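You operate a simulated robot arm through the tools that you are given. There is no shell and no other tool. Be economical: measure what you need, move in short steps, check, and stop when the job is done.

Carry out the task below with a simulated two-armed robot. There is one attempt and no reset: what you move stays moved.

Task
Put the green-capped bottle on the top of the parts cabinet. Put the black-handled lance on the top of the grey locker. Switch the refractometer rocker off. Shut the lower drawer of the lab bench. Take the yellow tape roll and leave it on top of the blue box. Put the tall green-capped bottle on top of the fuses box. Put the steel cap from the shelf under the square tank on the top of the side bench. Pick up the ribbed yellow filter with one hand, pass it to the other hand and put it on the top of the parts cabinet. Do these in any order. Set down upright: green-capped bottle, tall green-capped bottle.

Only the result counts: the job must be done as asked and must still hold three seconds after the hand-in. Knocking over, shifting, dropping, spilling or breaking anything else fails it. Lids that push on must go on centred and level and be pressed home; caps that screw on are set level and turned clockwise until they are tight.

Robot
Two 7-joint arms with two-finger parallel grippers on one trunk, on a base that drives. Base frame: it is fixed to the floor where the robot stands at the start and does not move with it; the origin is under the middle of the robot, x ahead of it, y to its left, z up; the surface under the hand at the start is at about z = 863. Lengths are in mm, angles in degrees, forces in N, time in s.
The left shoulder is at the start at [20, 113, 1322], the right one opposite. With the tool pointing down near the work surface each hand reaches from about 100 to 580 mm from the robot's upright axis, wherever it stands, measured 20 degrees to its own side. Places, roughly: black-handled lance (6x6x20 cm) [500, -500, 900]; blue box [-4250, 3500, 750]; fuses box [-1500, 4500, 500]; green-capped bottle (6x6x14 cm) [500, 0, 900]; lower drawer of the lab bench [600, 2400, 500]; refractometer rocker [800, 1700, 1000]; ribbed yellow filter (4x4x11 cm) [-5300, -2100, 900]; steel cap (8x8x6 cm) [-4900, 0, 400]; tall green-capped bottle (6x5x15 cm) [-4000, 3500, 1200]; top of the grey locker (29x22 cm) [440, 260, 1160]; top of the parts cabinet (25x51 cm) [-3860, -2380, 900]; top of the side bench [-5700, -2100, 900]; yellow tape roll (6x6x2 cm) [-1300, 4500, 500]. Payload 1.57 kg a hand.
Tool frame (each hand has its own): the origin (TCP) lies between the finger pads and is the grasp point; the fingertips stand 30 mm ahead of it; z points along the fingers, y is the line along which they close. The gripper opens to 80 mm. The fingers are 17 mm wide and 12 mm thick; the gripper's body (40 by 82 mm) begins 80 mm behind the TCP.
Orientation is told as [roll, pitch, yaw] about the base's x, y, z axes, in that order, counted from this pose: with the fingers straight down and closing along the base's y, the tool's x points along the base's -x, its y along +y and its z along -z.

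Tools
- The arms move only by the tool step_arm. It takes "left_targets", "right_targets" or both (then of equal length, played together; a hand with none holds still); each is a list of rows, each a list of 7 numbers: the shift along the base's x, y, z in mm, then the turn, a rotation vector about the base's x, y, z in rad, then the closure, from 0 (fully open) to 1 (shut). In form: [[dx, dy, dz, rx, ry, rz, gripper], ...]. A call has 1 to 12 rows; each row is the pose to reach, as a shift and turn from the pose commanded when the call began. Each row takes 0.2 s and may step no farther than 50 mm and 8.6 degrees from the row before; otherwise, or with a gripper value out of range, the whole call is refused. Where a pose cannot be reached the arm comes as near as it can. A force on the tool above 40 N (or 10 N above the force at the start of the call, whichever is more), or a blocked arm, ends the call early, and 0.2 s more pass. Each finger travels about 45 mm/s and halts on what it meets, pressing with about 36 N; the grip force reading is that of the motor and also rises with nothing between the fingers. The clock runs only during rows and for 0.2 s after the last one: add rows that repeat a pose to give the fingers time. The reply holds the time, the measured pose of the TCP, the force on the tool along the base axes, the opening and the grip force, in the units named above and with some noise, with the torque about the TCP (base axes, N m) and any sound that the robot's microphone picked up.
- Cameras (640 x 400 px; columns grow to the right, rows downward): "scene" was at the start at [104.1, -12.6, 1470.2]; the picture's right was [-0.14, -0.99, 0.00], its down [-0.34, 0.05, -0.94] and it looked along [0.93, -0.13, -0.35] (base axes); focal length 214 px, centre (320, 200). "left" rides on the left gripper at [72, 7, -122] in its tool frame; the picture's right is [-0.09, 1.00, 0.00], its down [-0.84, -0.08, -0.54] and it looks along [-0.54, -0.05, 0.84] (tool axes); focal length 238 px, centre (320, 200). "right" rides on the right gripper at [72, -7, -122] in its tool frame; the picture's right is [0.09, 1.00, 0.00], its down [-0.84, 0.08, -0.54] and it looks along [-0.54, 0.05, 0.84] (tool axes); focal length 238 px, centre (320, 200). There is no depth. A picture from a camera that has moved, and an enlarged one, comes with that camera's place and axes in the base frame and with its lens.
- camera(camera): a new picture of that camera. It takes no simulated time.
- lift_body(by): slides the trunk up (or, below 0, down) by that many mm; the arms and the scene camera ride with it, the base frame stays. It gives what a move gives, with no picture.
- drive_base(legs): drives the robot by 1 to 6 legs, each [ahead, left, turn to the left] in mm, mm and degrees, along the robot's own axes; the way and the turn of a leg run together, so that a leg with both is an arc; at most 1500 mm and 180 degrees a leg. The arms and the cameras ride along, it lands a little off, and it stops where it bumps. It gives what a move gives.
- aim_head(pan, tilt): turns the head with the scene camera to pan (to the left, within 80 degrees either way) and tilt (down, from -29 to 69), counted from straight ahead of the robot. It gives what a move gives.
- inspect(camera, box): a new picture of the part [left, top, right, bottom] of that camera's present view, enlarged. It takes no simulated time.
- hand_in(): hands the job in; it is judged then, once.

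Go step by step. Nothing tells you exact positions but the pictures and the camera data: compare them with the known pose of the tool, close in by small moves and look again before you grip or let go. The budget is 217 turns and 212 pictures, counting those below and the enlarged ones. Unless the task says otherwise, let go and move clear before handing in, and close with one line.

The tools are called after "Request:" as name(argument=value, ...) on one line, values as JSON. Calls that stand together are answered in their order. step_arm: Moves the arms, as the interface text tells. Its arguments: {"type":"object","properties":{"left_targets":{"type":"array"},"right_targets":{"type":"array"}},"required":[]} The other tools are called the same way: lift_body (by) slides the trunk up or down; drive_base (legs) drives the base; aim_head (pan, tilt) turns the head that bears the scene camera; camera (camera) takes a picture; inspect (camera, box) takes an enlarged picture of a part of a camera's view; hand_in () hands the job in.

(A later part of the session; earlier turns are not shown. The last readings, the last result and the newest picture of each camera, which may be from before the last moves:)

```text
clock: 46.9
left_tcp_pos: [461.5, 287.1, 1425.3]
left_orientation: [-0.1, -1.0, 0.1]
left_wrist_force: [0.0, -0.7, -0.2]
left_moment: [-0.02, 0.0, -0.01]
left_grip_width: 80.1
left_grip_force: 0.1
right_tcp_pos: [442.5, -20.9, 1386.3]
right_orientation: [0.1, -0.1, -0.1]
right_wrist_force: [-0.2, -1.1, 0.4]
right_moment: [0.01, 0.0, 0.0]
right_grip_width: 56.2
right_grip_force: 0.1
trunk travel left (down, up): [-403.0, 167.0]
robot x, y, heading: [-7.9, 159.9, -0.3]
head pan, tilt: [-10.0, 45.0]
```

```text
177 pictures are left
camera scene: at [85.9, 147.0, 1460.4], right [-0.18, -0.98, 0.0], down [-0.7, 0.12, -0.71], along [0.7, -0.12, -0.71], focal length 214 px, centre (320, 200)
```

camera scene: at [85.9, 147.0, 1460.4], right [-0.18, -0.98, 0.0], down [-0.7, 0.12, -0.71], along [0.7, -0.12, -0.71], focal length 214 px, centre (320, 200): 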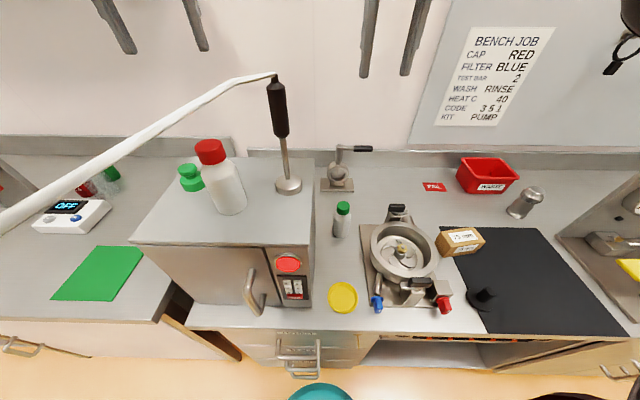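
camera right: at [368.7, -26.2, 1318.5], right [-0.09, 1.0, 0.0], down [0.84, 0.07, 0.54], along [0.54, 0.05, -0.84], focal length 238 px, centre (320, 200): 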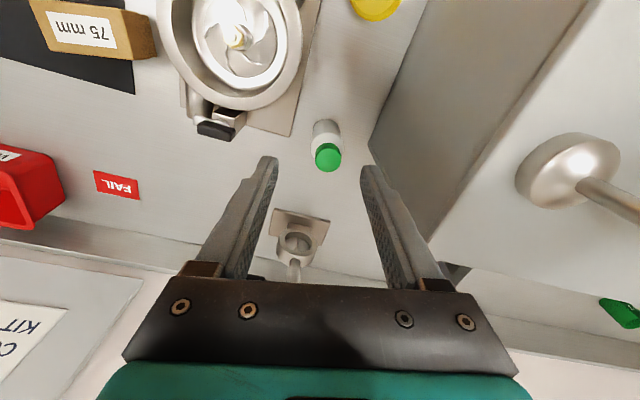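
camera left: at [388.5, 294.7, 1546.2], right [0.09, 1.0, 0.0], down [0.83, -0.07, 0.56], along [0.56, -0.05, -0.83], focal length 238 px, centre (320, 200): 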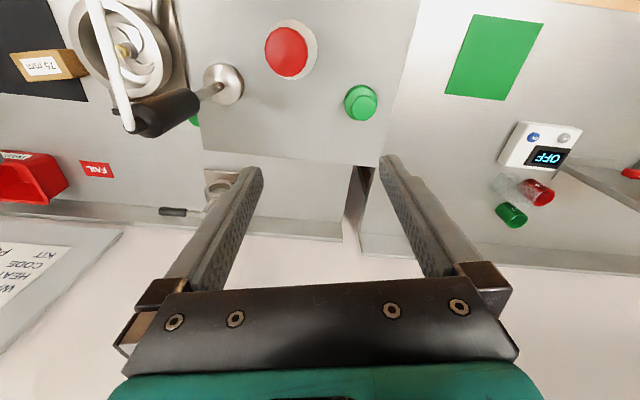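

Stopper and red bottle appear unmoved. I tuck the left arm back in front of the locker before lowering the trunk again.

Request:
step_arm(left_targets=[[-45, 0, 10, 0, 0, 0, 0], [-90, 0, 20, 0, 0, 0, 0], [-135, 0, 30, 0, 0, 0, 0], [-180, 0, 40, 0, 0, 0, 0], [-225, 0, 50, 0, 0, 0, 0], [-265, 0, 60, 0, 0, 0, 0]])

Request:
lift_body(by=-220)

Request:
camera(camera="right")

```text
clock: 48.3
left_tcp_pos: [194.4, 286.3, 1484.9]
left_orientation: [-0.1, -1.2, 0.2]
left_wrist_force: [-1.0, -0.3, 0.1]
left_moment: [0.01, 0.02, 0.0]
left_grip_width: 80.2
left_grip_force: 0.1
right_tcp_pos: [441.0, -20.5, 1386.3]
right_orientation: [0.1, -0.2, -0.1]
right_wrist_force: [0.0, -0.2, -0.1]
right_moment: [0.02, 0.0, 0.01]
right_grip_width: 55.9
right_grip_force: 0.1
trunk travel left (down, up): [-403.0, 167.0]
robot x, y, heading: [-4.1, 159.6, -0.2]
head pan, tilt: [-10.0, 45.0]
```

```text
clock: 50.6
left_tcp_pos: [198.1, 285.7, 1266.3]
left_orientation: [-0.3, -1.2, 0.2]
left_wrist_force: [0.2, 0.1, 0.2]
left_moment: [-0.01, -0.01, -0.01]
left_grip_width: 80.2
left_grip_force: 0.0
right_tcp_pos: [442.0, -20.1, 1168.2]
right_orientation: [0.2, -0.1, -0.1]
right_wrist_force: [0.5, -0.1, -0.9]
right_moment: [-0.06, 0.01, 0.01]
right_grip_width: 56.1
right_grip_force: 0.0
trunk travel left (down, up): [-183.0, 387.0]
robot x, y, heading: [-4.6, 163.6, -0.0]
head pan, tilt: [-10.0, 45.0]
```

```text
176 pictures are left
camera right: at [369.0, -26.2, 1288.9], right [-0.09, 1.0, 0.0], down [0.84, 0.07, 0.54], along [0.54, 0.05, -0.84], focal length 238 px, centre (320, 200)
```

right: 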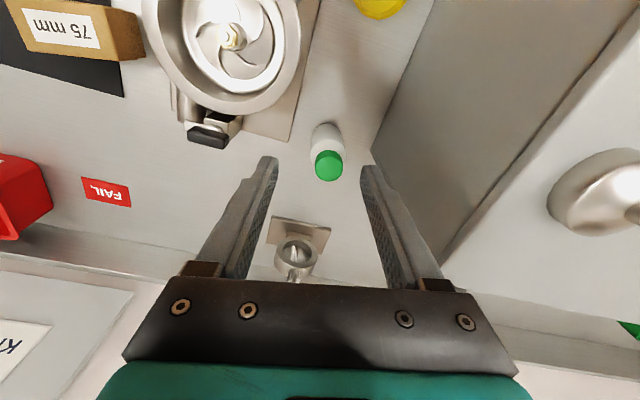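

The bottle stands at about (500,-2). I move above it with fingers open, then check.

Request:
step_arm(right_targets=[[30, 9, 0, 0, 0, 0, 0], [57, 18, -20, 0, 0, 0, 0], [58, 18, -65, 0, 0, 0, 0], [58, 18, -105, 0, 0, 0, 0], [58, 18, -105, 0, 0, 0, 0]])

Request:
camera(camera="right")

Request:
camera(camera="scene")

```text
clock: 51.8
left_tcp_pos: [197.9, 287.0, 1264.5]
left_orientation: [-0.2, -1.3, 0.1]
left_wrist_force: [-0.6, -1.1, 0.3]
left_moment: [-0.01, -0.03, 0.0]
left_grip_width: 80.2
left_grip_force: 0.0
right_tcp_pos: [481.2, -13.9, 1057.0]
right_orientation: [0.3, -0.3, -0.2]
right_wrist_force: [-0.3, 0.0, -0.8]
right_moment: [0.03, 0.0, 0.01]
right_grip_width: 80.1
right_grip_force: 0.1
right hand out of reach, approached as far as the arm can: row 1, 2, 3, 4, 5
trunk travel left (down, up): [-183.0, 387.0]
robot x, y, heading: [-4.8, 164.4, -0.2]
head pan, tilt: [-10.0, 45.0]
```

```text
175 pictures are left
camera right: at [408.0, -18.9, 1178.6], right [-0.09, 1.0, 0.0], down [0.83, 0.07, 0.55], along [0.54, 0.05, -0.84], focal length 238 px, centre (320, 200)
```

right: 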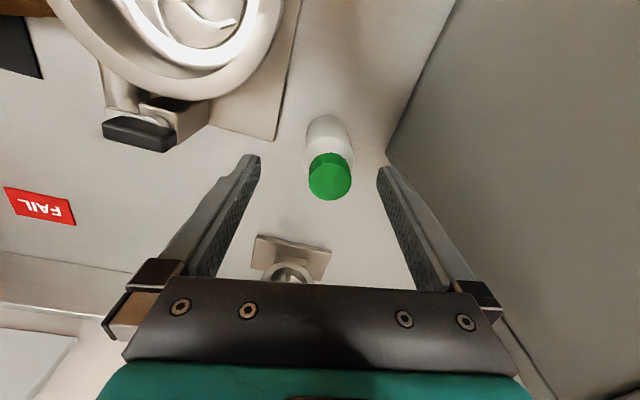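

```text
174 pictures are left
camera scene: at [85.7, 147.2, 1240.5], right [-0.18, -0.98, 0.0], down [-0.7, 0.12, -0.71], along [0.7, -0.12, -0.71], focal length 214 px, centre (320, 200)
```

scene: 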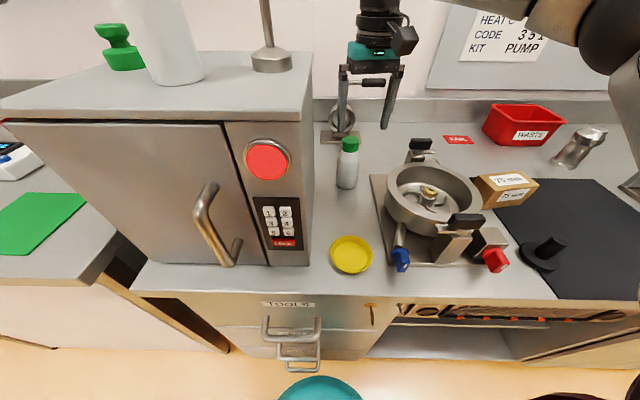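

Arm is at its reach limit; I retract a bit, lower the trunk 100 further and retry.

Request:
step_arm(right_targets=[[-25, 0, 40, 0, 0, 0, 0], [-40, 0, 85, 0, 0, 0, 0]])

Request:
lift_body(by=-110)

Request:
step_arm(right_targets=[[35, 9, 0, 0, 0, 0, 0], [68, 18, -5, 0, 0, 0, 0], [68, 18, -5, 0, 0, 0, 0]])

Request:
camera(camera="right")

```text
clock: 52.4
left_tcp_pos: [196.8, 285.8, 1265.2]
left_orientation: [-0.2, -1.2, 0.1]
left_wrist_force: [0.0, -0.6, 0.8]
left_moment: [0.02, 0.0, 0.01]
left_grip_width: 79.9
left_grip_force: 0.0
right_tcp_pos: [440.7, -13.5, 1142.1]
right_orientation: [0.2, 0.0, -0.2]
right_wrist_force: [0.3, -0.2, -0.8]
right_moment: [0.02, -0.05, 0.03]
right_grip_width: 80.0
right_grip_force: 0.2
trunk travel left (down, up): [-183.0, 387.0]
robot x, y, heading: [-6.5, 160.1, -0.1]
head pan, tilt: [-10.0, 45.0]
```

```text
clock: 53.8
left_tcp_pos: [196.5, 284.9, 1155.2]
left_orientation: [-0.2, -1.1, 0.1]
left_wrist_force: [-0.3, 0.1, 0.0]
left_moment: [0.0, 0.01, -0.03]
left_grip_width: 80.1
left_grip_force: 0.1
right_tcp_pos: [441.8, -15.6, 1031.1]
right_orientation: [0.1, -0.2, -0.1]
right_wrist_force: [-0.3, -0.5, -0.7]
right_moment: [0.01, 0.04, -0.03]
right_grip_width: 80.1
right_grip_force: 0.0
trunk travel left (down, up): [-73.0, 497.0]
robot x, y, heading: [-4.8, 156.3, 0.0]
head pan, tilt: [-10.0, 45.0]
```

```text
clock: 54.6
left_tcp_pos: [196.1, 286.6, 1155.1]
left_orientation: [-0.1, -1.2, 0.1]
left_wrist_force: [-0.8, 0.7, 0.5]
left_moment: [-0.01, -0.02, 0.0]
left_grip_width: 80.0
left_grip_force: 0.1
right_tcp_pos: [452.3, -18.6, 1031.4]
right_orientation: [0.2, -0.2, -0.2]
right_wrist_force: [-0.1, -0.3, 0.4]
right_moment: [0.0, -0.01, -0.01]
right_grip_width: 80.0
right_grip_force: 0.0
right hand out of reach, approached as far as the arm can: row 1, 2, 3
trunk travel left (down, up): [-73.0, 497.0]
robot x, y, heading: [-6.0, 158.5, -0.0]
head pan, tilt: [-10.0, 45.0]
```

```text
173 pictures are left
camera right: at [380.3, -24.0, 1153.2], right [-0.09, 1.0, 0.0], down [0.84, 0.07, 0.54], along [0.54, 0.05, -0.84], focal length 238 px, centre (320, 200)
```

right: 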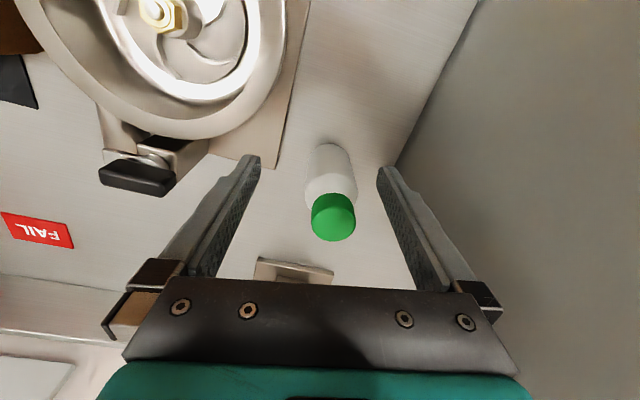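

The reach improves lower down, so I descend short of the bottle and then slide forward with the open fingers straddling it.

Request:
step_arm(right_targets=[[-7, 8, -30, 0, 0, 0, 0], [-7, 17, -60, 0, 0, 0, 0], [-7, 17, -92, 0, 0, 0, 0], [10, 17, -92, 0, 0, 0, 0], [10, 17, -92, 0, 0, 0, 0]])

Request:
camera(camera="right")

```text
clock: 55.8
left_tcp_pos: [196.2, 287.4, 1155.2]
left_orientation: [-0.1, -1.0, 0.1]
left_wrist_force: [0.8, -0.6, -1.5]
left_moment: [0.03, 0.01, 0.04]
left_grip_width: 80.0
left_grip_force: 0.0
right_tcp_pos: [459.8, -1.2, 939.2]
right_orientation: [0.2, 0.0, -0.1]
right_wrist_force: [0.0, 0.0, 0.2]
right_moment: [0.0, 0.06, -0.01]
right_grip_width: 80.0
right_grip_force: 0.0
trunk travel left (down, up): [-73.0, 497.0]
robot x, y, heading: [-6.9, 162.6, -0.4]
head pan, tilt: [-10.0, 45.0]
```

```text
172 pictures are left
camera right: at [388.9, -7.2, 1061.2], right [-0.09, 1.0, 0.0], down [0.84, 0.07, 0.54], along [0.54, 0.05, -0.84], focal length 238 px, centre (320, 200)
```

right: 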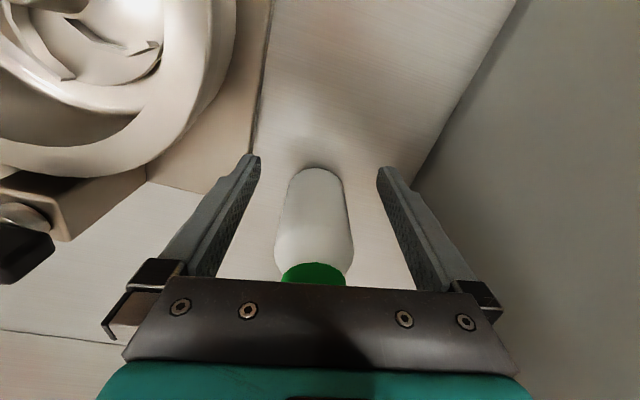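

The bottle is centred between the fingers; I slide forward about 38 and check.

Request:
step_arm(right_targets=[[20, 0, 0, 0, 0, 0, 0], [38, -1, 0, 0, 0, 0, 0], [38, -1, 0, 0, 0, 0, 0]])

Request:
camera(camera="right")

Request:
inspect(camera="scene", box=[280, 60, 440, 220])

```text
clock: 56.6
left_tcp_pos: [197.1, 286.5, 1156.0]
left_orientation: [-0.1, -1.2, 0.1]
left_wrist_force: [-0.3, -0.1, 0.3]
left_moment: [0.01, -0.01, 0.02]
left_grip_width: 79.9
left_grip_force: 0.1
right_tcp_pos: [482.8, -13.8, 937.6]
right_orientation: [0.1, -0.2, -0.1]
right_wrist_force: [-0.1, -0.8, 0.2]
right_moment: [0.02, -0.01, 0.0]
right_grip_width: 80.1
right_grip_force: 0.1
right hand out of reach, approached as far as the arm can: row 1, 2, 3
trunk travel left (down, up): [-73.0, 497.0]
robot x, y, heading: [-2.6, 159.0, -0.2]
head pan, tilt: [-10.0, 45.0]
```

```text
171 pictures are left
camera right: at [409.8, -19.5, 1059.0], right [-0.09, 1.0, 0.0], down [0.84, 0.07, 0.55], along [0.54, 0.05, -0.84], focal length 238 px, centre (320, 200)
```

right: 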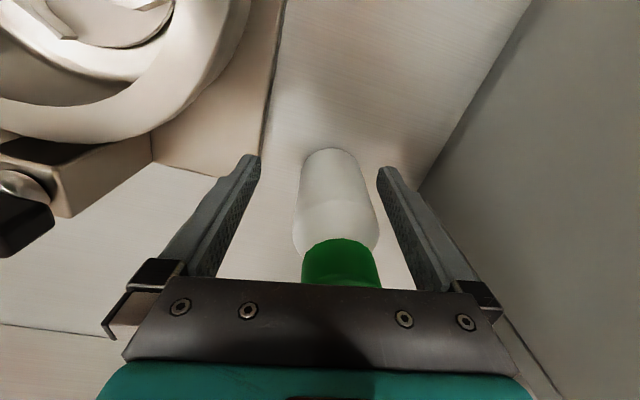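

```text
2.50 times, centred on (360, 140) of scene
camera zoom: at [85.8, 147.0, 1130.5], right [-0.18, -0.98, 0.0], down [-0.7, 0.12, -0.71], along [0.7, -0.12, -0.71], focal length 536 px, centre (220, 350)
```

zoom: 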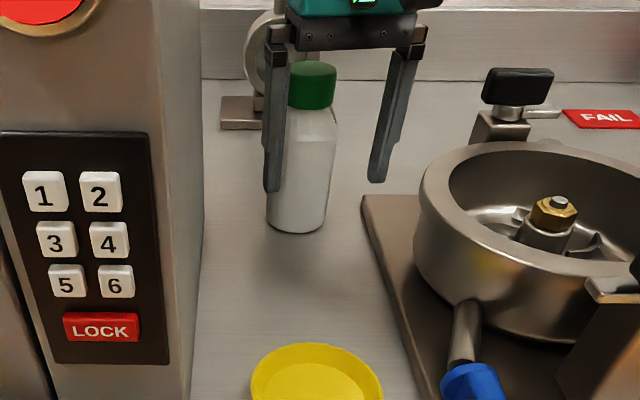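

The arm is just short. Tilting the hand forward about 15° (about y) gains reach; I do that while closing the last 17 mm.

Request:
step_arm(right_targets=[[-4, 6, 0, 0, -0.12, 0, 0], [0, 12, 0, 0, -0.25, 0, 0], [10, 12, 0, 0, -0.25, 0, 0], [17, 12, 0, 0, -0.25, 0, 0], [17, 12, 0, 0, -0.25, 0, 0]])

Request:
camera(camera="right")

Request:
inspect(camera="scene", box=[280, 60, 440, 220])

```text
clock: 57.8
left_tcp_pos: [197.7, 286.4, 1155.0]
left_orientation: [-0.2, -1.1, 0.0]
left_wrist_force: [0.5, -0.4, 0.4]
left_moment: [0.0, 0.01, -0.03]
left_grip_width: 80.2
left_grip_force: 0.0
right_tcp_pos: [498.8, -0.7, 937.6]
right_orientation: [0.2, -14.5, -0.2]
right_wrist_force: [0.8, -0.5, 0.0]
right_moment: [0.0, -0.01, 0.04]
right_grip_width: 80.0
right_grip_force: 0.1
trunk travel left (down, up): [-73.0, 497.0]
robot x, y, heading: [-6.4, 163.8, -0.1]
head pan, tilt: [-10.0, 45.0]
```

```text
169 pictures are left
camera right: at [399.3, -6.7, 1037.2], right [-0.09, 1.0, -0.02], down [0.67, 0.07, 0.73], along [0.73, 0.05, -0.68], focal length 238 px, centre (320, 200)
```

right: 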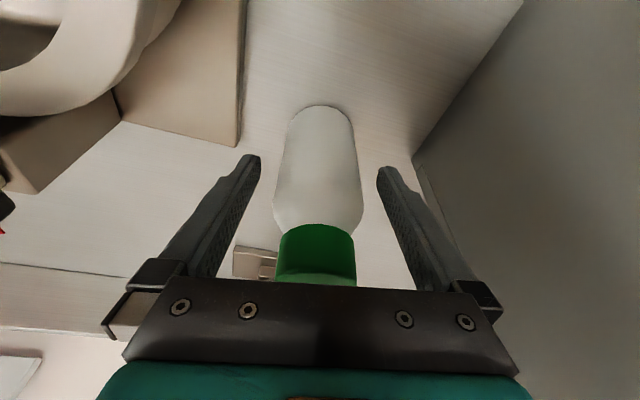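

```text
2.50 times, centred on (360, 140) of scene
camera zoom: at [85.8, 147.0, 1130.5], right [-0.18, -0.98, 0.0], down [-0.7, 0.12, -0.71], along [0.7, -0.12, -0.71], focal length 536 px, centre (220, 350)
```

zoom: 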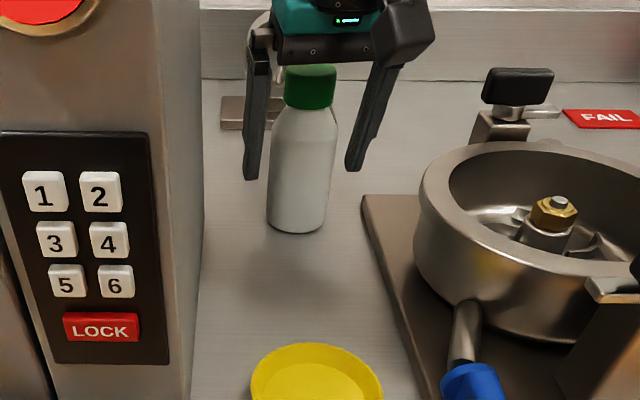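

Bottle is between the pads. I close and lift.

Request:
step_arm(right_targets=[[-3, 0, 0, 0, 0, 0, 0.3], [-3, 0, 0, 0, 0, 0, 0.6], [-3, 0, 0, 0, 0, 0, 1], [-3, 0, 0, 0, 0, 0, 1], [-3, 0, 15, 0, 0, 0, 1], [-5, 0, 40, 0, 0, 0, 1], [-20, 0, 75, 0, 0, 0, 1]])

Request:
camera(camera="right")

Request:
inspect(camera="scene", box=[280, 60, 440, 220])

```text
clock: 59.4
left_tcp_pos: [196.7, 286.2, 1155.1]
left_orientation: [-0.1, -1.1, 0.1]
left_wrist_force: [-0.1, -0.8, 0.0]
left_moment: [0.01, 0.03, 0.0]
left_grip_width: 80.1
left_grip_force: 0.0
right_tcp_pos: [480.3, -1.3, 1013.0]
right_orientation: [0.2, -14.4, 0.0]
right_wrist_force: [0.9, -0.1, -1.4]
right_moment: [0.01, 0.02, -0.02]
right_grip_width: 52.5
right_grip_force: 35.9
trunk travel left (down, up): [-73.0, 497.0]
robot x, y, heading: [-8.1, 162.1, -0.4]
head pan, tilt: [-10.0, 45.0]
```

```text
167 pictures are left
camera right: at [379.6, -7.3, 1113.4], right [-0.09, 1.0, -0.02], down [0.68, 0.07, 0.73], along [0.73, 0.05, -0.68], focal length 238 px, centre (320, 200)
```

right: 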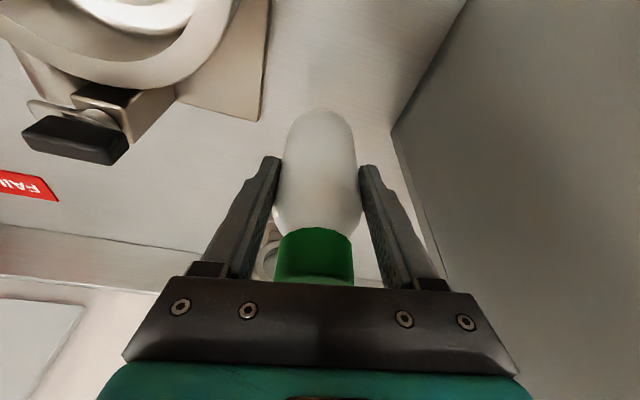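

```text
2.50 times, centred on (360, 140) of scene
camera zoom: at [85.7, 147.1, 1130.5], right [-0.18, -0.98, 0.0], down [-0.7, 0.12, -0.71], along [0.7, -0.12, -0.71], focal length 536 px, centre (220, 350)
```

zoom: 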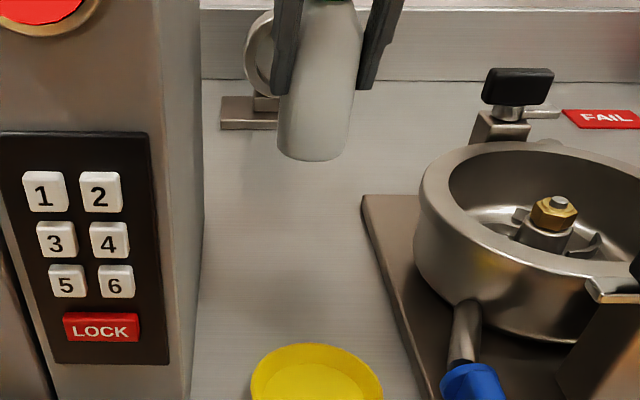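

Bottle held, its base about 69 below the TCP. I back off, tuck the right hand, raise the trunk and drive left along the aisle toward the refractometer.

Request:
drive_base(legs=[[-330, 0, 0]])

Request:
step_arm(right_targets=[[-45, -10, 20, 0, 0, 0, 1], [-90, -20, 40, 0, 0, 0, 1], [-130, -35, 60, 0, 0, 0, 1], [-170, -50, 80, 0, 0, 0, 1]])

Request:
lift_body(by=300)

Request:
aim_head(pan=60, tilt=30)

Request:
camera(camera="scene")

```text
clock: 61.6
left_tcp_pos: [-134.4, 286.7, 1155.3]
left_orientation: [-0.2, -1.1, -0.1]
left_wrist_force: [0.9, -0.3, 0.0]
left_moment: [0.0, 0.0, 0.04]
left_grip_width: 80.0
left_grip_force: 0.0
right_tcp_pos: [149.9, -1.8, 1013.1]
right_orientation: [0.1, -14.5, -0.4]
right_wrist_force: [-0.1, -0.1, -0.8]
right_moment: [-0.01, -0.01, 0.01]
right_grip_width: 52.5
right_grip_force: 36.0
trunk travel left (down, up): [-73.0, 497.0]
robot x, y, heading: [-334.1, 163.9, -0.2]
head pan, tilt: [-10.0, 45.0]
```

```text
refused: row 1 steps farther than a row can; nothing moved
```

```text
clock: 64.6
left_tcp_pos: [-130.9, 286.0, 1454.5]
left_orientation: [-0.2, -1.2, 0.0]
left_wrist_force: [-0.6, 0.6, 0.5]
left_moment: [0.01, -0.01, -0.02]
left_grip_width: 80.0
left_grip_force: 0.0
right_tcp_pos: [150.5, -1.8, 1312.1]
right_orientation: [0.2, -14.3, -0.5]
right_wrist_force: [0.1, 0.7, -1.1]
right_moment: [-0.02, 0.01, -0.02]
right_grip_width: 52.4
right_grip_force: 36.1
trunk travel left (down, up): [-373.0, 197.0]
robot x, y, heading: [-334.9, 166.4, -0.3]
head pan, tilt: [-10.0, 45.0]
```

```text
clock: 66.0
left_tcp_pos: [-132.5, 288.5, 1455.2]
left_orientation: [-0.2, -1.2, -0.6]
left_wrist_force: [-16.1, 48.0, 18.6]
left_moment: [-6.16, -0.82, -3.3]
left_grip_width: 79.8
left_grip_force: 0.0
right_tcp_pos: [150.5, -2.3, 1311.1]
right_orientation: [0.2, -14.4, -0.4]
right_wrist_force: [0.4, -0.3, -0.9]
right_moment: [0.02, 0.04, 0.0]
right_grip_width: 52.7
right_grip_force: 36.3
trunk travel left (down, up): [-373.0, 197.0]
robot x, y, heading: [-336.2, 160.3, -0.3]
head pan, tilt: [60.0, 30.0]
```

```text
165 pictures are left
camera scene: at [-240.2, 194.0, 1448.7], right [0.36, -0.93, 0.0], down [-0.51, -0.19, -0.84], along [0.78, 0.3, -0.54], focal length 214 px, centre (320, 200)
```

scene: 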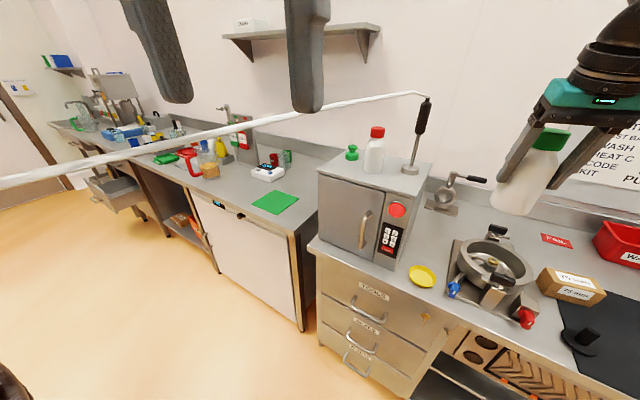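

The head has bumped my left hand; I swing the left hand outward and tuck the right one, then look again.

Request:
aim_head(pan=0, tilt=30)

Request:
step_arm(left_targets=[[25, 30, -25, 0, 0, 0, 0], [50, 60, -50, 0, 0, 0, 0], [70, 90, -80, 0, 0, 0, 0], [80, 120, -115, 0, 0, 0, 0], [80, 150, -150, 0, 0, 0, 0], [80, 170, -190, 0, 0, 0, 0]], right_targets=[[-30, -25, -5, 0, 0, 0, 1], [-60, -50, -10, 0, 0, 0, 1], [-90, -75, -15, 0, 0, 0, 1], [-110, -100, -20, 0, 0, 0, 1], [-130, -120, -25, 0, 0, 0, 1], [-130, -120, -25, 0, 0, 0, 1]])

Request:
drive_base(legs=[[0, 1300, 0]])

Request:
camera(camera="scene")

```text
clock: 67.3
left_tcp_pos: [-131.0, 285.0, 1455.3]
left_orientation: [-0.1, -1.1, -0.1]
left_wrist_force: [1.4, -0.6, -0.8]
left_moment: [0.0, 0.0, 0.01]
left_grip_width: 80.0
left_grip_force: 0.1
right_tcp_pos: [150.3, -2.4, 1311.8]
right_orientation: [0.3, -14.4, -0.4]
right_wrist_force: [-0.2, 0.0, -0.6]
right_moment: [-0.01, 0.02, 0.01]
right_grip_width: 52.4
right_grip_force: 36.2
trunk travel left (down, up): [-373.0, 197.0]
robot x, y, heading: [-334.5, 161.0, -0.3]
head pan, tilt: [0.0, 30.0]
```

```text
clock: 68.7
left_tcp_pos: [-51.7, 459.4, 1264.2]
left_orientation: [-0.1, -1.2, -0.2]
left_wrist_force: [0.7, 0.5, 0.7]
left_moment: [0.0, 0.01, 0.0]
left_grip_width: 80.0
left_grip_force: 0.1
right_tcp_pos: [20.1, -121.1, 1286.9]
right_orientation: [0.2, -14.4, -0.3]
right_wrist_force: [0.3, -0.1, -0.7]
right_moment: [0.01, 0.0, 0.0]
right_grip_width: 52.4
right_grip_force: 35.0
trunk travel left (down, up): [-373.0, 197.0]
robot x, y, heading: [-334.0, 163.8, 0.1]
head pan, tilt: [0.0, 30.0]
```

```text
clock: 75.2
left_tcp_pos: [-48.9, 1756.6, 1265.8]
left_orientation: [-0.2, -1.2, 0.1]
left_wrist_force: [0.0, -0.2, 0.3]
left_moment: [-0.02, 0.01, 0.0]
left_grip_width: 79.9
left_grip_force: 0.0
right_tcp_pos: [26.6, 1176.2, 1287.8]
right_orientation: [0.2, -14.5, -0.2]
right_wrist_force: [-0.3, 0.6, -0.3]
right_moment: [-0.03, 0.02, -0.01]
right_grip_width: 52.6
right_grip_force: 36.3
trunk travel left (down, up): [-373.0, 197.0]
robot x, y, heading: [-329.7, 1462.5, -0.2]
head pan, tilt: [0.0, 30.0]
```

```text
164 pictures are left
camera scene: at [-228.5, 1459.9, 1453.1], right [0.0, -1.0, 0.0], down [-0.5, 0.0, -0.87], along [0.87, 0.0, -0.5], focal length 214 px, centre (320, 200)
```

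scene: 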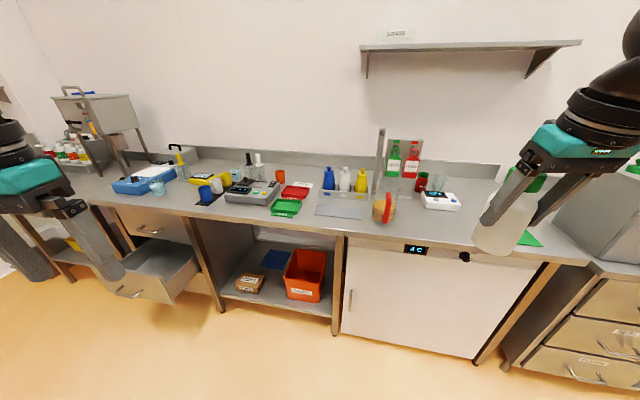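

The grey instrument at left-centre is likely the refractometer, and the open lower drawer is at left. I zoom on both.

Request:
inspect(camera="scene", box=[170, 130, 350, 240])

Request:
inspect(camera="scene", box=[90, 190, 250, 310])

```text
3.56 times, centred on (260, 185) of scene
camera zoom: at [-228.5, 1459.9, 1453.1], right [0.0, -1.0, 0.0], down [-0.5, 0.0, -0.87], along [0.87, 0.0, -0.5], focal length 763 px, centre (533, 253)
```

zoom: 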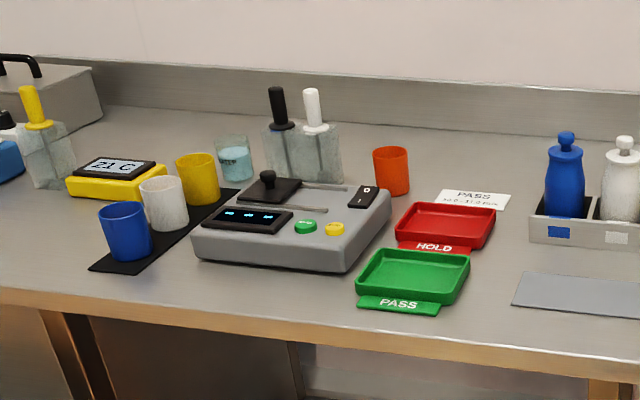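

```text
3.33 times, centred on (170, 250) of scene
camera zoom: at [-228.5, 1459.9, 1453.1], right [0.0, -1.0, 0.0], down [-0.5, 0.0, -0.87], along [0.87, 0.0, -0.5], focal length 715 px, centre (820, 33)
```

zoom: 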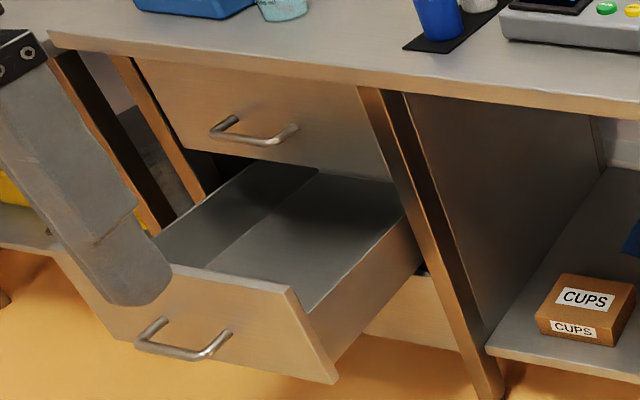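

The rocker (black, I/O) is on the refractometer's back right corner near (815,1715). I approach so the left arm can reach it and look with the left wrist camera.

Request:
drive_base(legs=[[0, 130, 0], [540, 0, 0]])

Request:
aim_head(pan=10, tilt=40)

Request:
camera(camera="scene")

Request:
camera(camera="left")

```text
clock: 79.2
left_tcp_pos: [485.6, 1885.4, 1265.2]
left_orientation: [-0.2, -1.1, 0.2]
left_wrist_force: [0.4, -0.5, -0.1]
left_moment: [0.04, -0.02, 0.0]
left_grip_width: 79.9
left_grip_force: 0.0
right_tcp_pos: [560.3, 1306.0, 1287.1]
right_orientation: [0.2, -14.4, -0.2]
right_wrist_force: [0.0, 0.6, -0.7]
right_moment: [0.01, 0.01, -0.02]
right_grip_width: 52.6
right_grip_force: 36.0
trunk travel left (down, up): [-373.0, 197.0]
robot x, y, heading: [206.7, 1587.8, -0.4]
head pan, tilt: [0.0, 30.0]
```

```text
clock: 80.0
left_tcp_pos: [485.0, 1885.0, 1265.8]
left_orientation: [-0.2, -1.2, 0.1]
left_wrist_force: [0.1, 0.2, -0.3]
left_moment: [-0.04, -0.01, 0.0]
left_grip_width: 80.0
left_grip_force: 0.0
right_tcp_pos: [559.4, 1305.9, 1288.5]
right_orientation: [0.3, -14.4, -0.2]
right_wrist_force: [-0.5, -0.8, -0.6]
right_moment: [-0.02, 0.02, 0.02]
right_grip_width: 52.3
right_grip_force: 36.1
trunk travel left (down, up): [-373.0, 197.0]
robot x, y, heading: [204.7, 1589.8, -0.2]
head pan, tilt: [10.0, 40.0]
```

```text
161 pictures are left
camera scene: at [298.4, 1603.7, 1437.8], right [0.17, -0.99, 0.0], down [-0.63, -0.11, -0.77], along [0.76, 0.13, -0.64], focal length 214 px, centre (320, 200)
```

scene: 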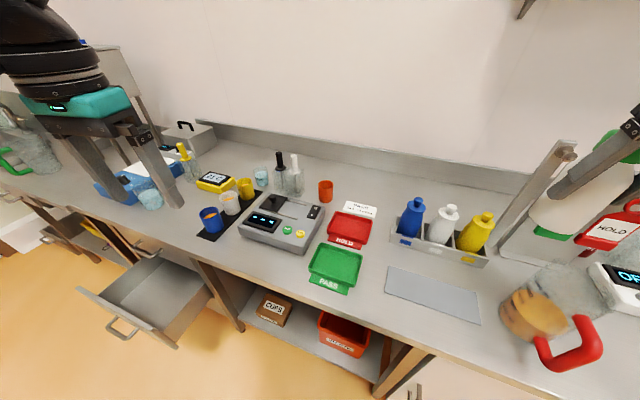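

```text
160 pictures are left
camera left: at [411.8, 1892.0, 1386.1], right [0.09, 1.0, 0.0], down [0.83, -0.07, 0.56], along [0.56, -0.05, -0.83], focal length 238 px, centre (320, 200)
```

left: 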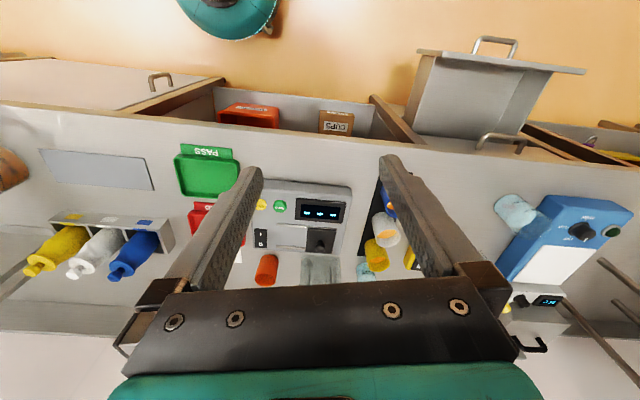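

Rocker triangulates to about (812,1709,948). I zoom on it for its state.

Request:
inspect(camera="left", box=[240, 190, 340, 260])

Request:
inspect(camera="scene", box=[270, 180, 350, 240])

```text
5.71 times, centred on (290, 225) of left
camera zoom: at [411.8, 1892.0, 1386.1], right [0.09, 1.0, 0.0], down [0.83, -0.07, 0.56], along [0.56, -0.05, -0.83], focal length 1362 px, centre (491, 57)
```

zoom: 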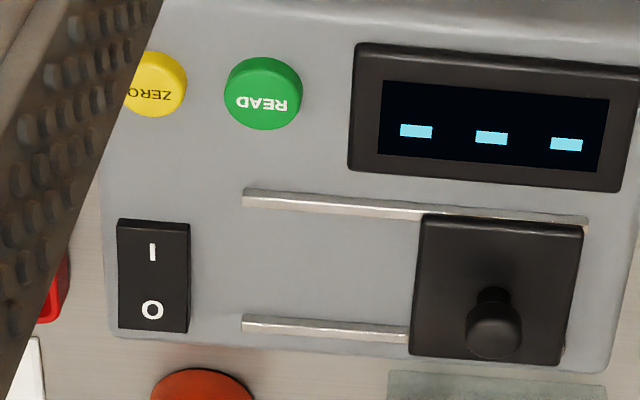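

```text
6.67 times, centred on (310, 210) of scene
camera zoom: at [298.4, 1603.7, 1437.8], right [0.17, -0.99, 0.0], down [-0.63, -0.11, -0.77], along [0.76, 0.13, -0.64], focal length 1430 px, centre (387, 133)
```

zoom: 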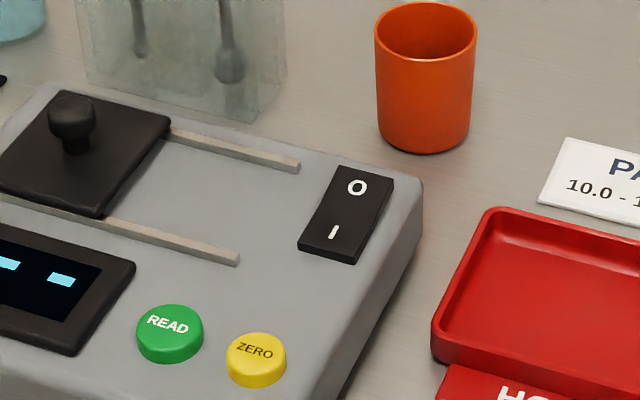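

O is the far end, now raised (≈(820,1709,960)); "I" is pressed. I close in a bit, lower the trunk, and prepare the closed left fingertips, tilted forward.

Request:
drive_base(legs=[[65, 0, 0]])

Request:
lift_body(by=-140)

Request:
step_arm(left_targets=[[15, -35, 0, 0, -0.14, 0, 0.3], [30, -70, 0, 0, -0.28, 0, 0.6], [50, -105, 0, 0, -0.42, 0, 1], [80, -135, 0, 0, -0.56, 0, 1], [110, -160, 0, 0, -0.6, 0, 1], [145, -173, 0, 0, -0.6, 0, 1], [180, -175, 0, 0, -0.6, 0, 1], [180, -175, 0, 0, -0.6, 0, 1]])

Request:
camera(camera="left")

Request:
camera(camera="scene")

```text
clock: 80.9
left_tcp_pos: [550.7, 1885.4, 1265.6]
left_orientation: [-0.2, -1.1, 0.0]
left_wrist_force: [0.2, 0.0, 0.1]
left_moment: [0.0, 0.02, -0.02]
left_grip_width: 80.3
left_grip_force: 0.1
right_tcp_pos: [624.9, 1305.8, 1287.3]
right_orientation: [0.2, -14.4, -0.2]
right_wrist_force: [0.6, 0.1, -2.0]
right_moment: [0.0, 0.05, -0.02]
right_grip_width: 52.5
right_grip_force: 36.0
trunk travel left (down, up): [-373.0, 197.0]
robot x, y, heading: [271.2, 1588.2, -0.3]
head pan, tilt: [10.0, 40.0]
```

```text
clock: 82.6
left_tcp_pos: [550.6, 1884.8, 1124.8]
left_orientation: [-0.2, -1.0, 0.0]
left_wrist_force: [0.1, 1.0, 0.6]
left_moment: [0.02, 0.0, 0.03]
left_grip_width: 79.9
left_grip_force: 0.0
right_tcp_pos: [624.2, 1306.2, 1148.1]
right_orientation: [0.2, -14.4, -0.2]
right_wrist_force: [0.0, -0.3, -0.4]
right_moment: [-0.04, 0.06, 0.0]
right_grip_width: 52.3
right_grip_force: 36.4
trunk travel left (down, up): [-233.0, 337.0]
robot x, y, heading: [266.3, 1587.0, -0.2]
head pan, tilt: [10.0, 40.0]
```

```text
clock: 84.4
left_tcp_pos: [730.1, 1708.8, 1125.3]
left_orientation: [-0.2, -35.6, 0.1]
left_wrist_force: [-0.1, -0.7, 0.3]
left_moment: [-0.01, 0.0, 0.0]
left_grip_width: 0.5
left_grip_force: 21.1
right_tcp_pos: [622.9, 1306.4, 1147.7]
right_orientation: [0.2, -14.4, -0.2]
right_wrist_force: [0.5, 0.2, -0.6]
right_moment: [-0.01, 0.01, 0.02]
right_grip_width: 52.3
right_grip_force: 35.9
trunk travel left (down, up): [-233.0, 337.0]
robot x, y, heading: [267.7, 1589.9, -0.1]
head pan, tilt: [10.0, 40.0]
```

```text
157 pictures are left
camera left: at [601.9, 1715.9, 1182.8], right [0.08, 1.0, 0.05], down [0.37, -0.07, 0.93], along [0.93, -0.05, -0.37], focal length 238 px, centre (320, 200)
```

left: 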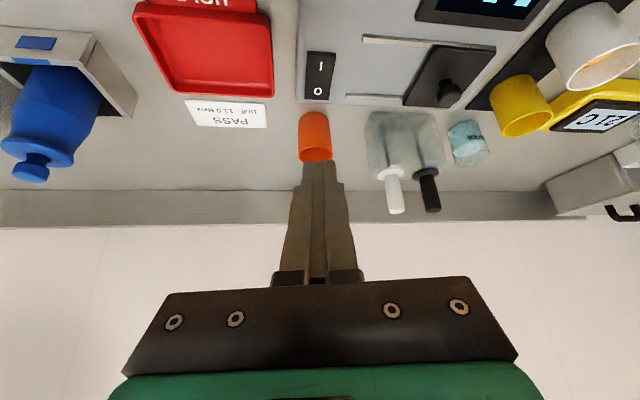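

```text
156 pictures are left
camera scene: at [363.0, 1603.7, 1297.8], right [0.17, -0.99, 0.0], down [-0.63, -0.11, -0.77], along [0.75, 0.13, -0.64], focal length 214 px, centre (320, 200)
```

scene: 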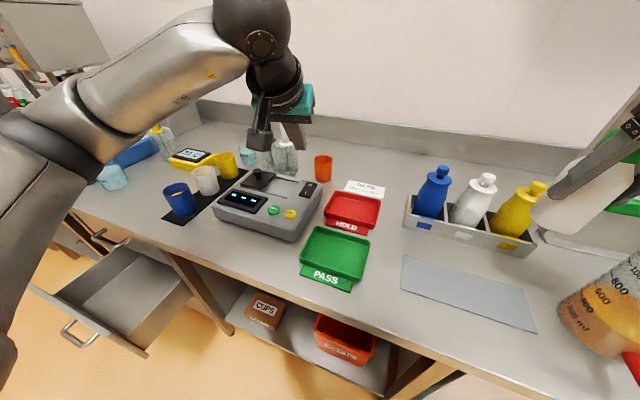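

Fingertip is now at about (748,1709,1101). I move it above the O end and hover.

Request:
step_arm(left_targets=[[26, 0, -40, 0, 0, 0, 1], [52, 0, -80, 0, 0, 0, 1], [76, 0, -118, 0, 0, 0, 1], [76, 0, -118, 0, 0, 0, 1]])

Request:
inspect(camera="left", box=[240, 0, 400, 160])

Request:
inspect(camera="scene", box=[220, 120, 340, 240])

```text
clock: 85.4
left_tcp_pos: [806.3, 1708.6, 1006.0]
left_orientation: [-0.2, -35.6, 0.0]
left_wrist_force: [0.6, 0.2, -0.4]
left_moment: [0.01, -0.02, 0.02]
left_grip_width: 0.2
left_grip_force: 21.2
right_tcp_pos: [623.6, 1304.5, 1146.8]
right_orientation: [0.2, -14.4, -0.2]
right_wrist_force: [0.4, 0.2, -0.8]
right_moment: [0.0, 0.0, -0.01]
right_grip_width: 52.4
right_grip_force: 36.0
trunk travel left (down, up): [-233.0, 337.0]
robot x, y, heading: [266.8, 1589.9, -0.2]
head pan, tilt: [10.0, 40.0]
```

```text
2.50 times, centred on (320, 80) of left
camera zoom: at [678.3, 1715.5, 1063.8], right [0.08, 1.0, 0.05], down [0.37, -0.08, 0.93], along [0.93, -0.05, -0.37], focal length 596 px, centre (320, 500)
```

zoom: 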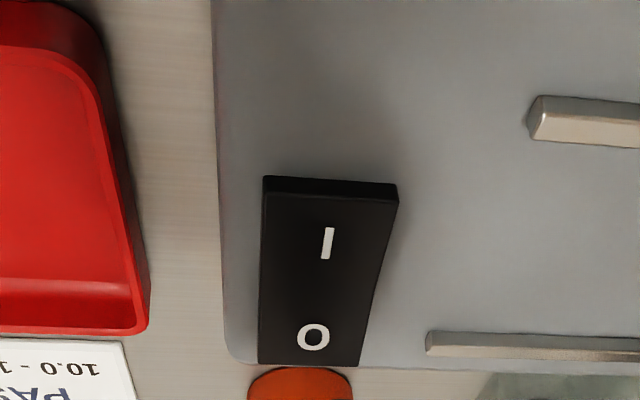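

```text
3.33 times, centred on (280, 180) of scene
camera zoom: at [363.0, 1603.7, 1297.8], right [0.17, -0.99, 0.0], down [-0.63, -0.11, -0.77], along [0.75, 0.13, -0.64], focal length 715 px, centre (453, 267)
```

zoom: 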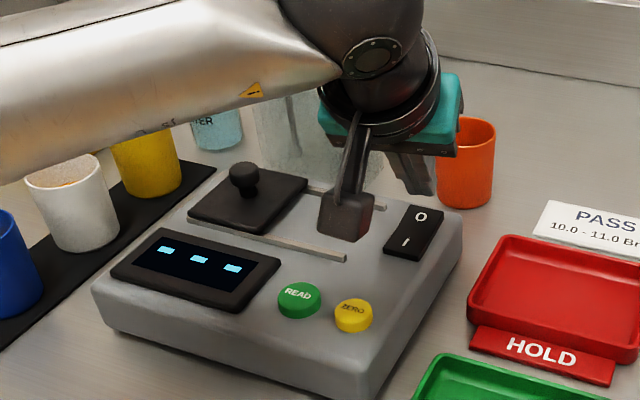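

Fingertips hover over the O end. I press straight down in small steps.

Request:
step_arm(left_targets=[[1, 0, -10, 0, 0, 0, 1], [1, 0, -16, 0, 0, 0, 1], [1, 0, -20, 0, 0, 0, 1], [1, 0, -24, 0, 0, 0, 1], [1, 0, -28, 0, 0, 0, 1], [1, 0, -30, 0, 0, 0, 1]])

Request:
inspect(camera="scene", box=[220, 120, 340, 240])

```text
clock: 86.8
left_tcp_pos: [807.5, 1708.2, 985.2]
left_orientation: [-0.5, -36.6, 0.1]
left_wrist_force: [-4.0, 3.7, 34.1]
left_moment: [0.12, -0.22, -0.16]
left_grip_width: 0.2
left_grip_force: 21.8
right_tcp_pos: [619.4, 1305.9, 1148.5]
right_orientation: [0.3, -14.6, -0.2]
right_wrist_force: [-0.3, 0.1, -1.0]
right_moment: [0.0, 0.03, 0.01]
right_grip_width: 52.5
right_grip_force: 36.1
trunk travel left (down, up): [-233.0, 337.0]
robot x, y, heading: [266.7, 1588.4, -0.2]
head pan, tilt: [10.0, 40.0]
```

```text
3.33 times, centred on (280, 180) of scene
camera zoom: at [359.7, 1603.5, 1298.3], right [0.17, -0.99, 0.0], down [-0.63, -0.11, -0.77], along [0.76, 0.13, -0.64], focal length 715 px, centre (453, 267)
```

zoom: 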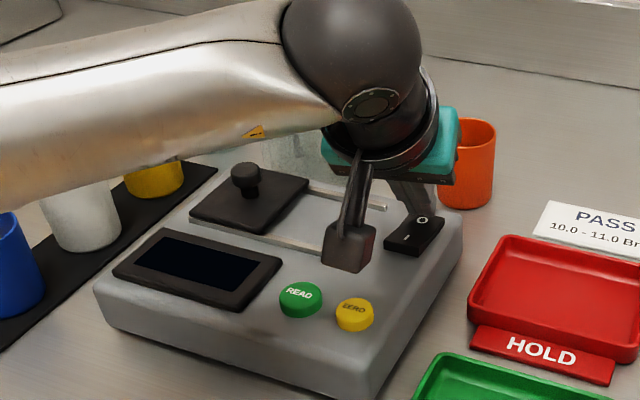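

The display went dark: the rocker is off. I lift the hand and retract.

Request:
step_arm(left_targets=[[0, 0, 30, 0, 0, 0, 1], [0, 0, 75, 0, 0, 0, 1], [-20, 0, 115, 0, 0, 0, 1], [-60, 10, 140, 0, 0, 0, 1], [-100, 20, 160, 0, 0, 0, 1], [-140, 30, 180, 0, 0, 0, 1]])

Request:
inspect(camera="scene", box=[180, 110, 360, 260])

```text
clock: 88.2
left_tcp_pos: [667.1, 1741.6, 1157.4]
left_orientation: [-0.1, -35.6, 0.0]
left_wrist_force: [0.0, -0.1, 0.3]
left_moment: [0.03, 0.02, 0.04]
left_grip_width: 0.0
left_grip_force: 21.0
right_tcp_pos: [624.1, 1306.6, 1147.1]
right_orientation: [0.2, -14.4, -0.3]
right_wrist_force: [-0.5, 0.1, -0.4]
right_moment: [-0.01, -0.03, 0.04]
right_grip_width: 52.4
right_grip_force: 36.0
trunk travel left (down, up): [-233.0, 337.0]
robot x, y, heading: [268.6, 1588.3, -0.1]
head pan, tilt: [10.0, 40.0]
```

```text
2.67 times, centred on (270, 185) of scene
camera zoom: at [362.6, 1603.8, 1297.8], right [0.17, -0.99, 0.0], down [-0.63, -0.11, -0.77], along [0.76, 0.13, -0.64], focal length 572 px, centre (453, 240)
```

zoom: 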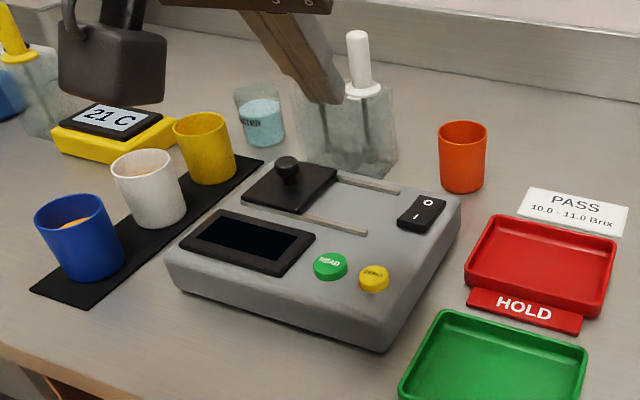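

Rocker shows O pressed, nothing disturbed. Now I back off and go look at the open drawer.

Request:
drive_base(legs=[[-450, 0, 0], [0, 550, 0]])

Request:
aim_head(pan=0, tilt=45)

Request:
camera(camera="scene")

Request:
camera(camera="left")

```text
clock: 93.7
left_tcp_pos: [217.4, 2293.5, 1156.6]
left_orientation: [-0.2, -35.5, 0.1]
left_wrist_force: [-0.6, -0.2, -0.8]
left_moment: [-0.01, 0.01, 0.0]
left_grip_width: 0.0
left_grip_force: 21.1
right_tcp_pos: [176.8, 1859.6, 1148.0]
right_orientation: [0.1, -14.3, -0.2]
right_wrist_force: [-0.7, 0.2, 0.5]
right_moment: [0.0, -0.01, 0.01]
right_grip_width: 52.7
right_grip_force: 35.7
trunk travel left (down, up): [-233.0, 337.0]
robot x, y, heading: [-179.6, 2141.8, 0.1]
head pan, tilt: [10.0, 40.0]
```

```text
clock: 94.4
left_tcp_pos: [218.9, 2293.6, 1156.6]
left_orientation: [-0.3, -35.5, 0.2]
left_wrist_force: [0.1, -0.2, -0.3]
left_moment: [-0.02, 0.01, 0.05]
left_grip_width: 0.1
left_grip_force: 20.9
right_tcp_pos: [176.1, 1860.2, 1146.8]
right_orientation: [0.3, -14.5, -0.2]
right_wrist_force: [-0.4, 0.3, 0.4]
right_moment: [-0.01, 0.03, 0.02]
right_grip_width: 52.6
right_grip_force: 36.2
trunk travel left (down, up): [-233.0, 337.0]
robot x, y, heading: [-181.6, 2139.7, -0.1]
head pan, tilt: [0.0, 45.0]
```

```text
151 pictures are left
camera scene: at [-87.4, 2141.2, 1290.5], right [0.0, -1.0, 0.0], down [-0.71, 0.0, -0.71], along [0.71, 0.0, -0.71], focal length 214 px, centre (320, 200)
```

scene: 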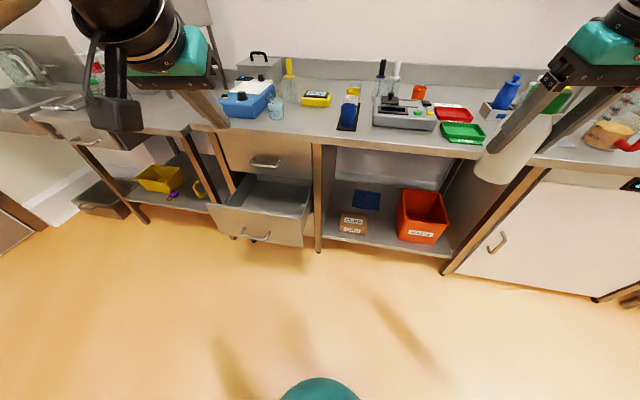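

```text
150 pictures are left
camera left: at [90.7, 2300.1, 1214.6], right [0.07, 1.0, 0.05], down [0.37, -0.07, 0.93], along [0.93, -0.05, -0.37], focal length 238 px, centre (320, 200)
```

left: 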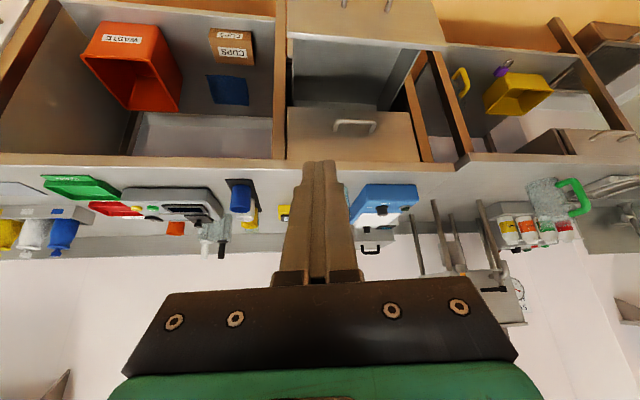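

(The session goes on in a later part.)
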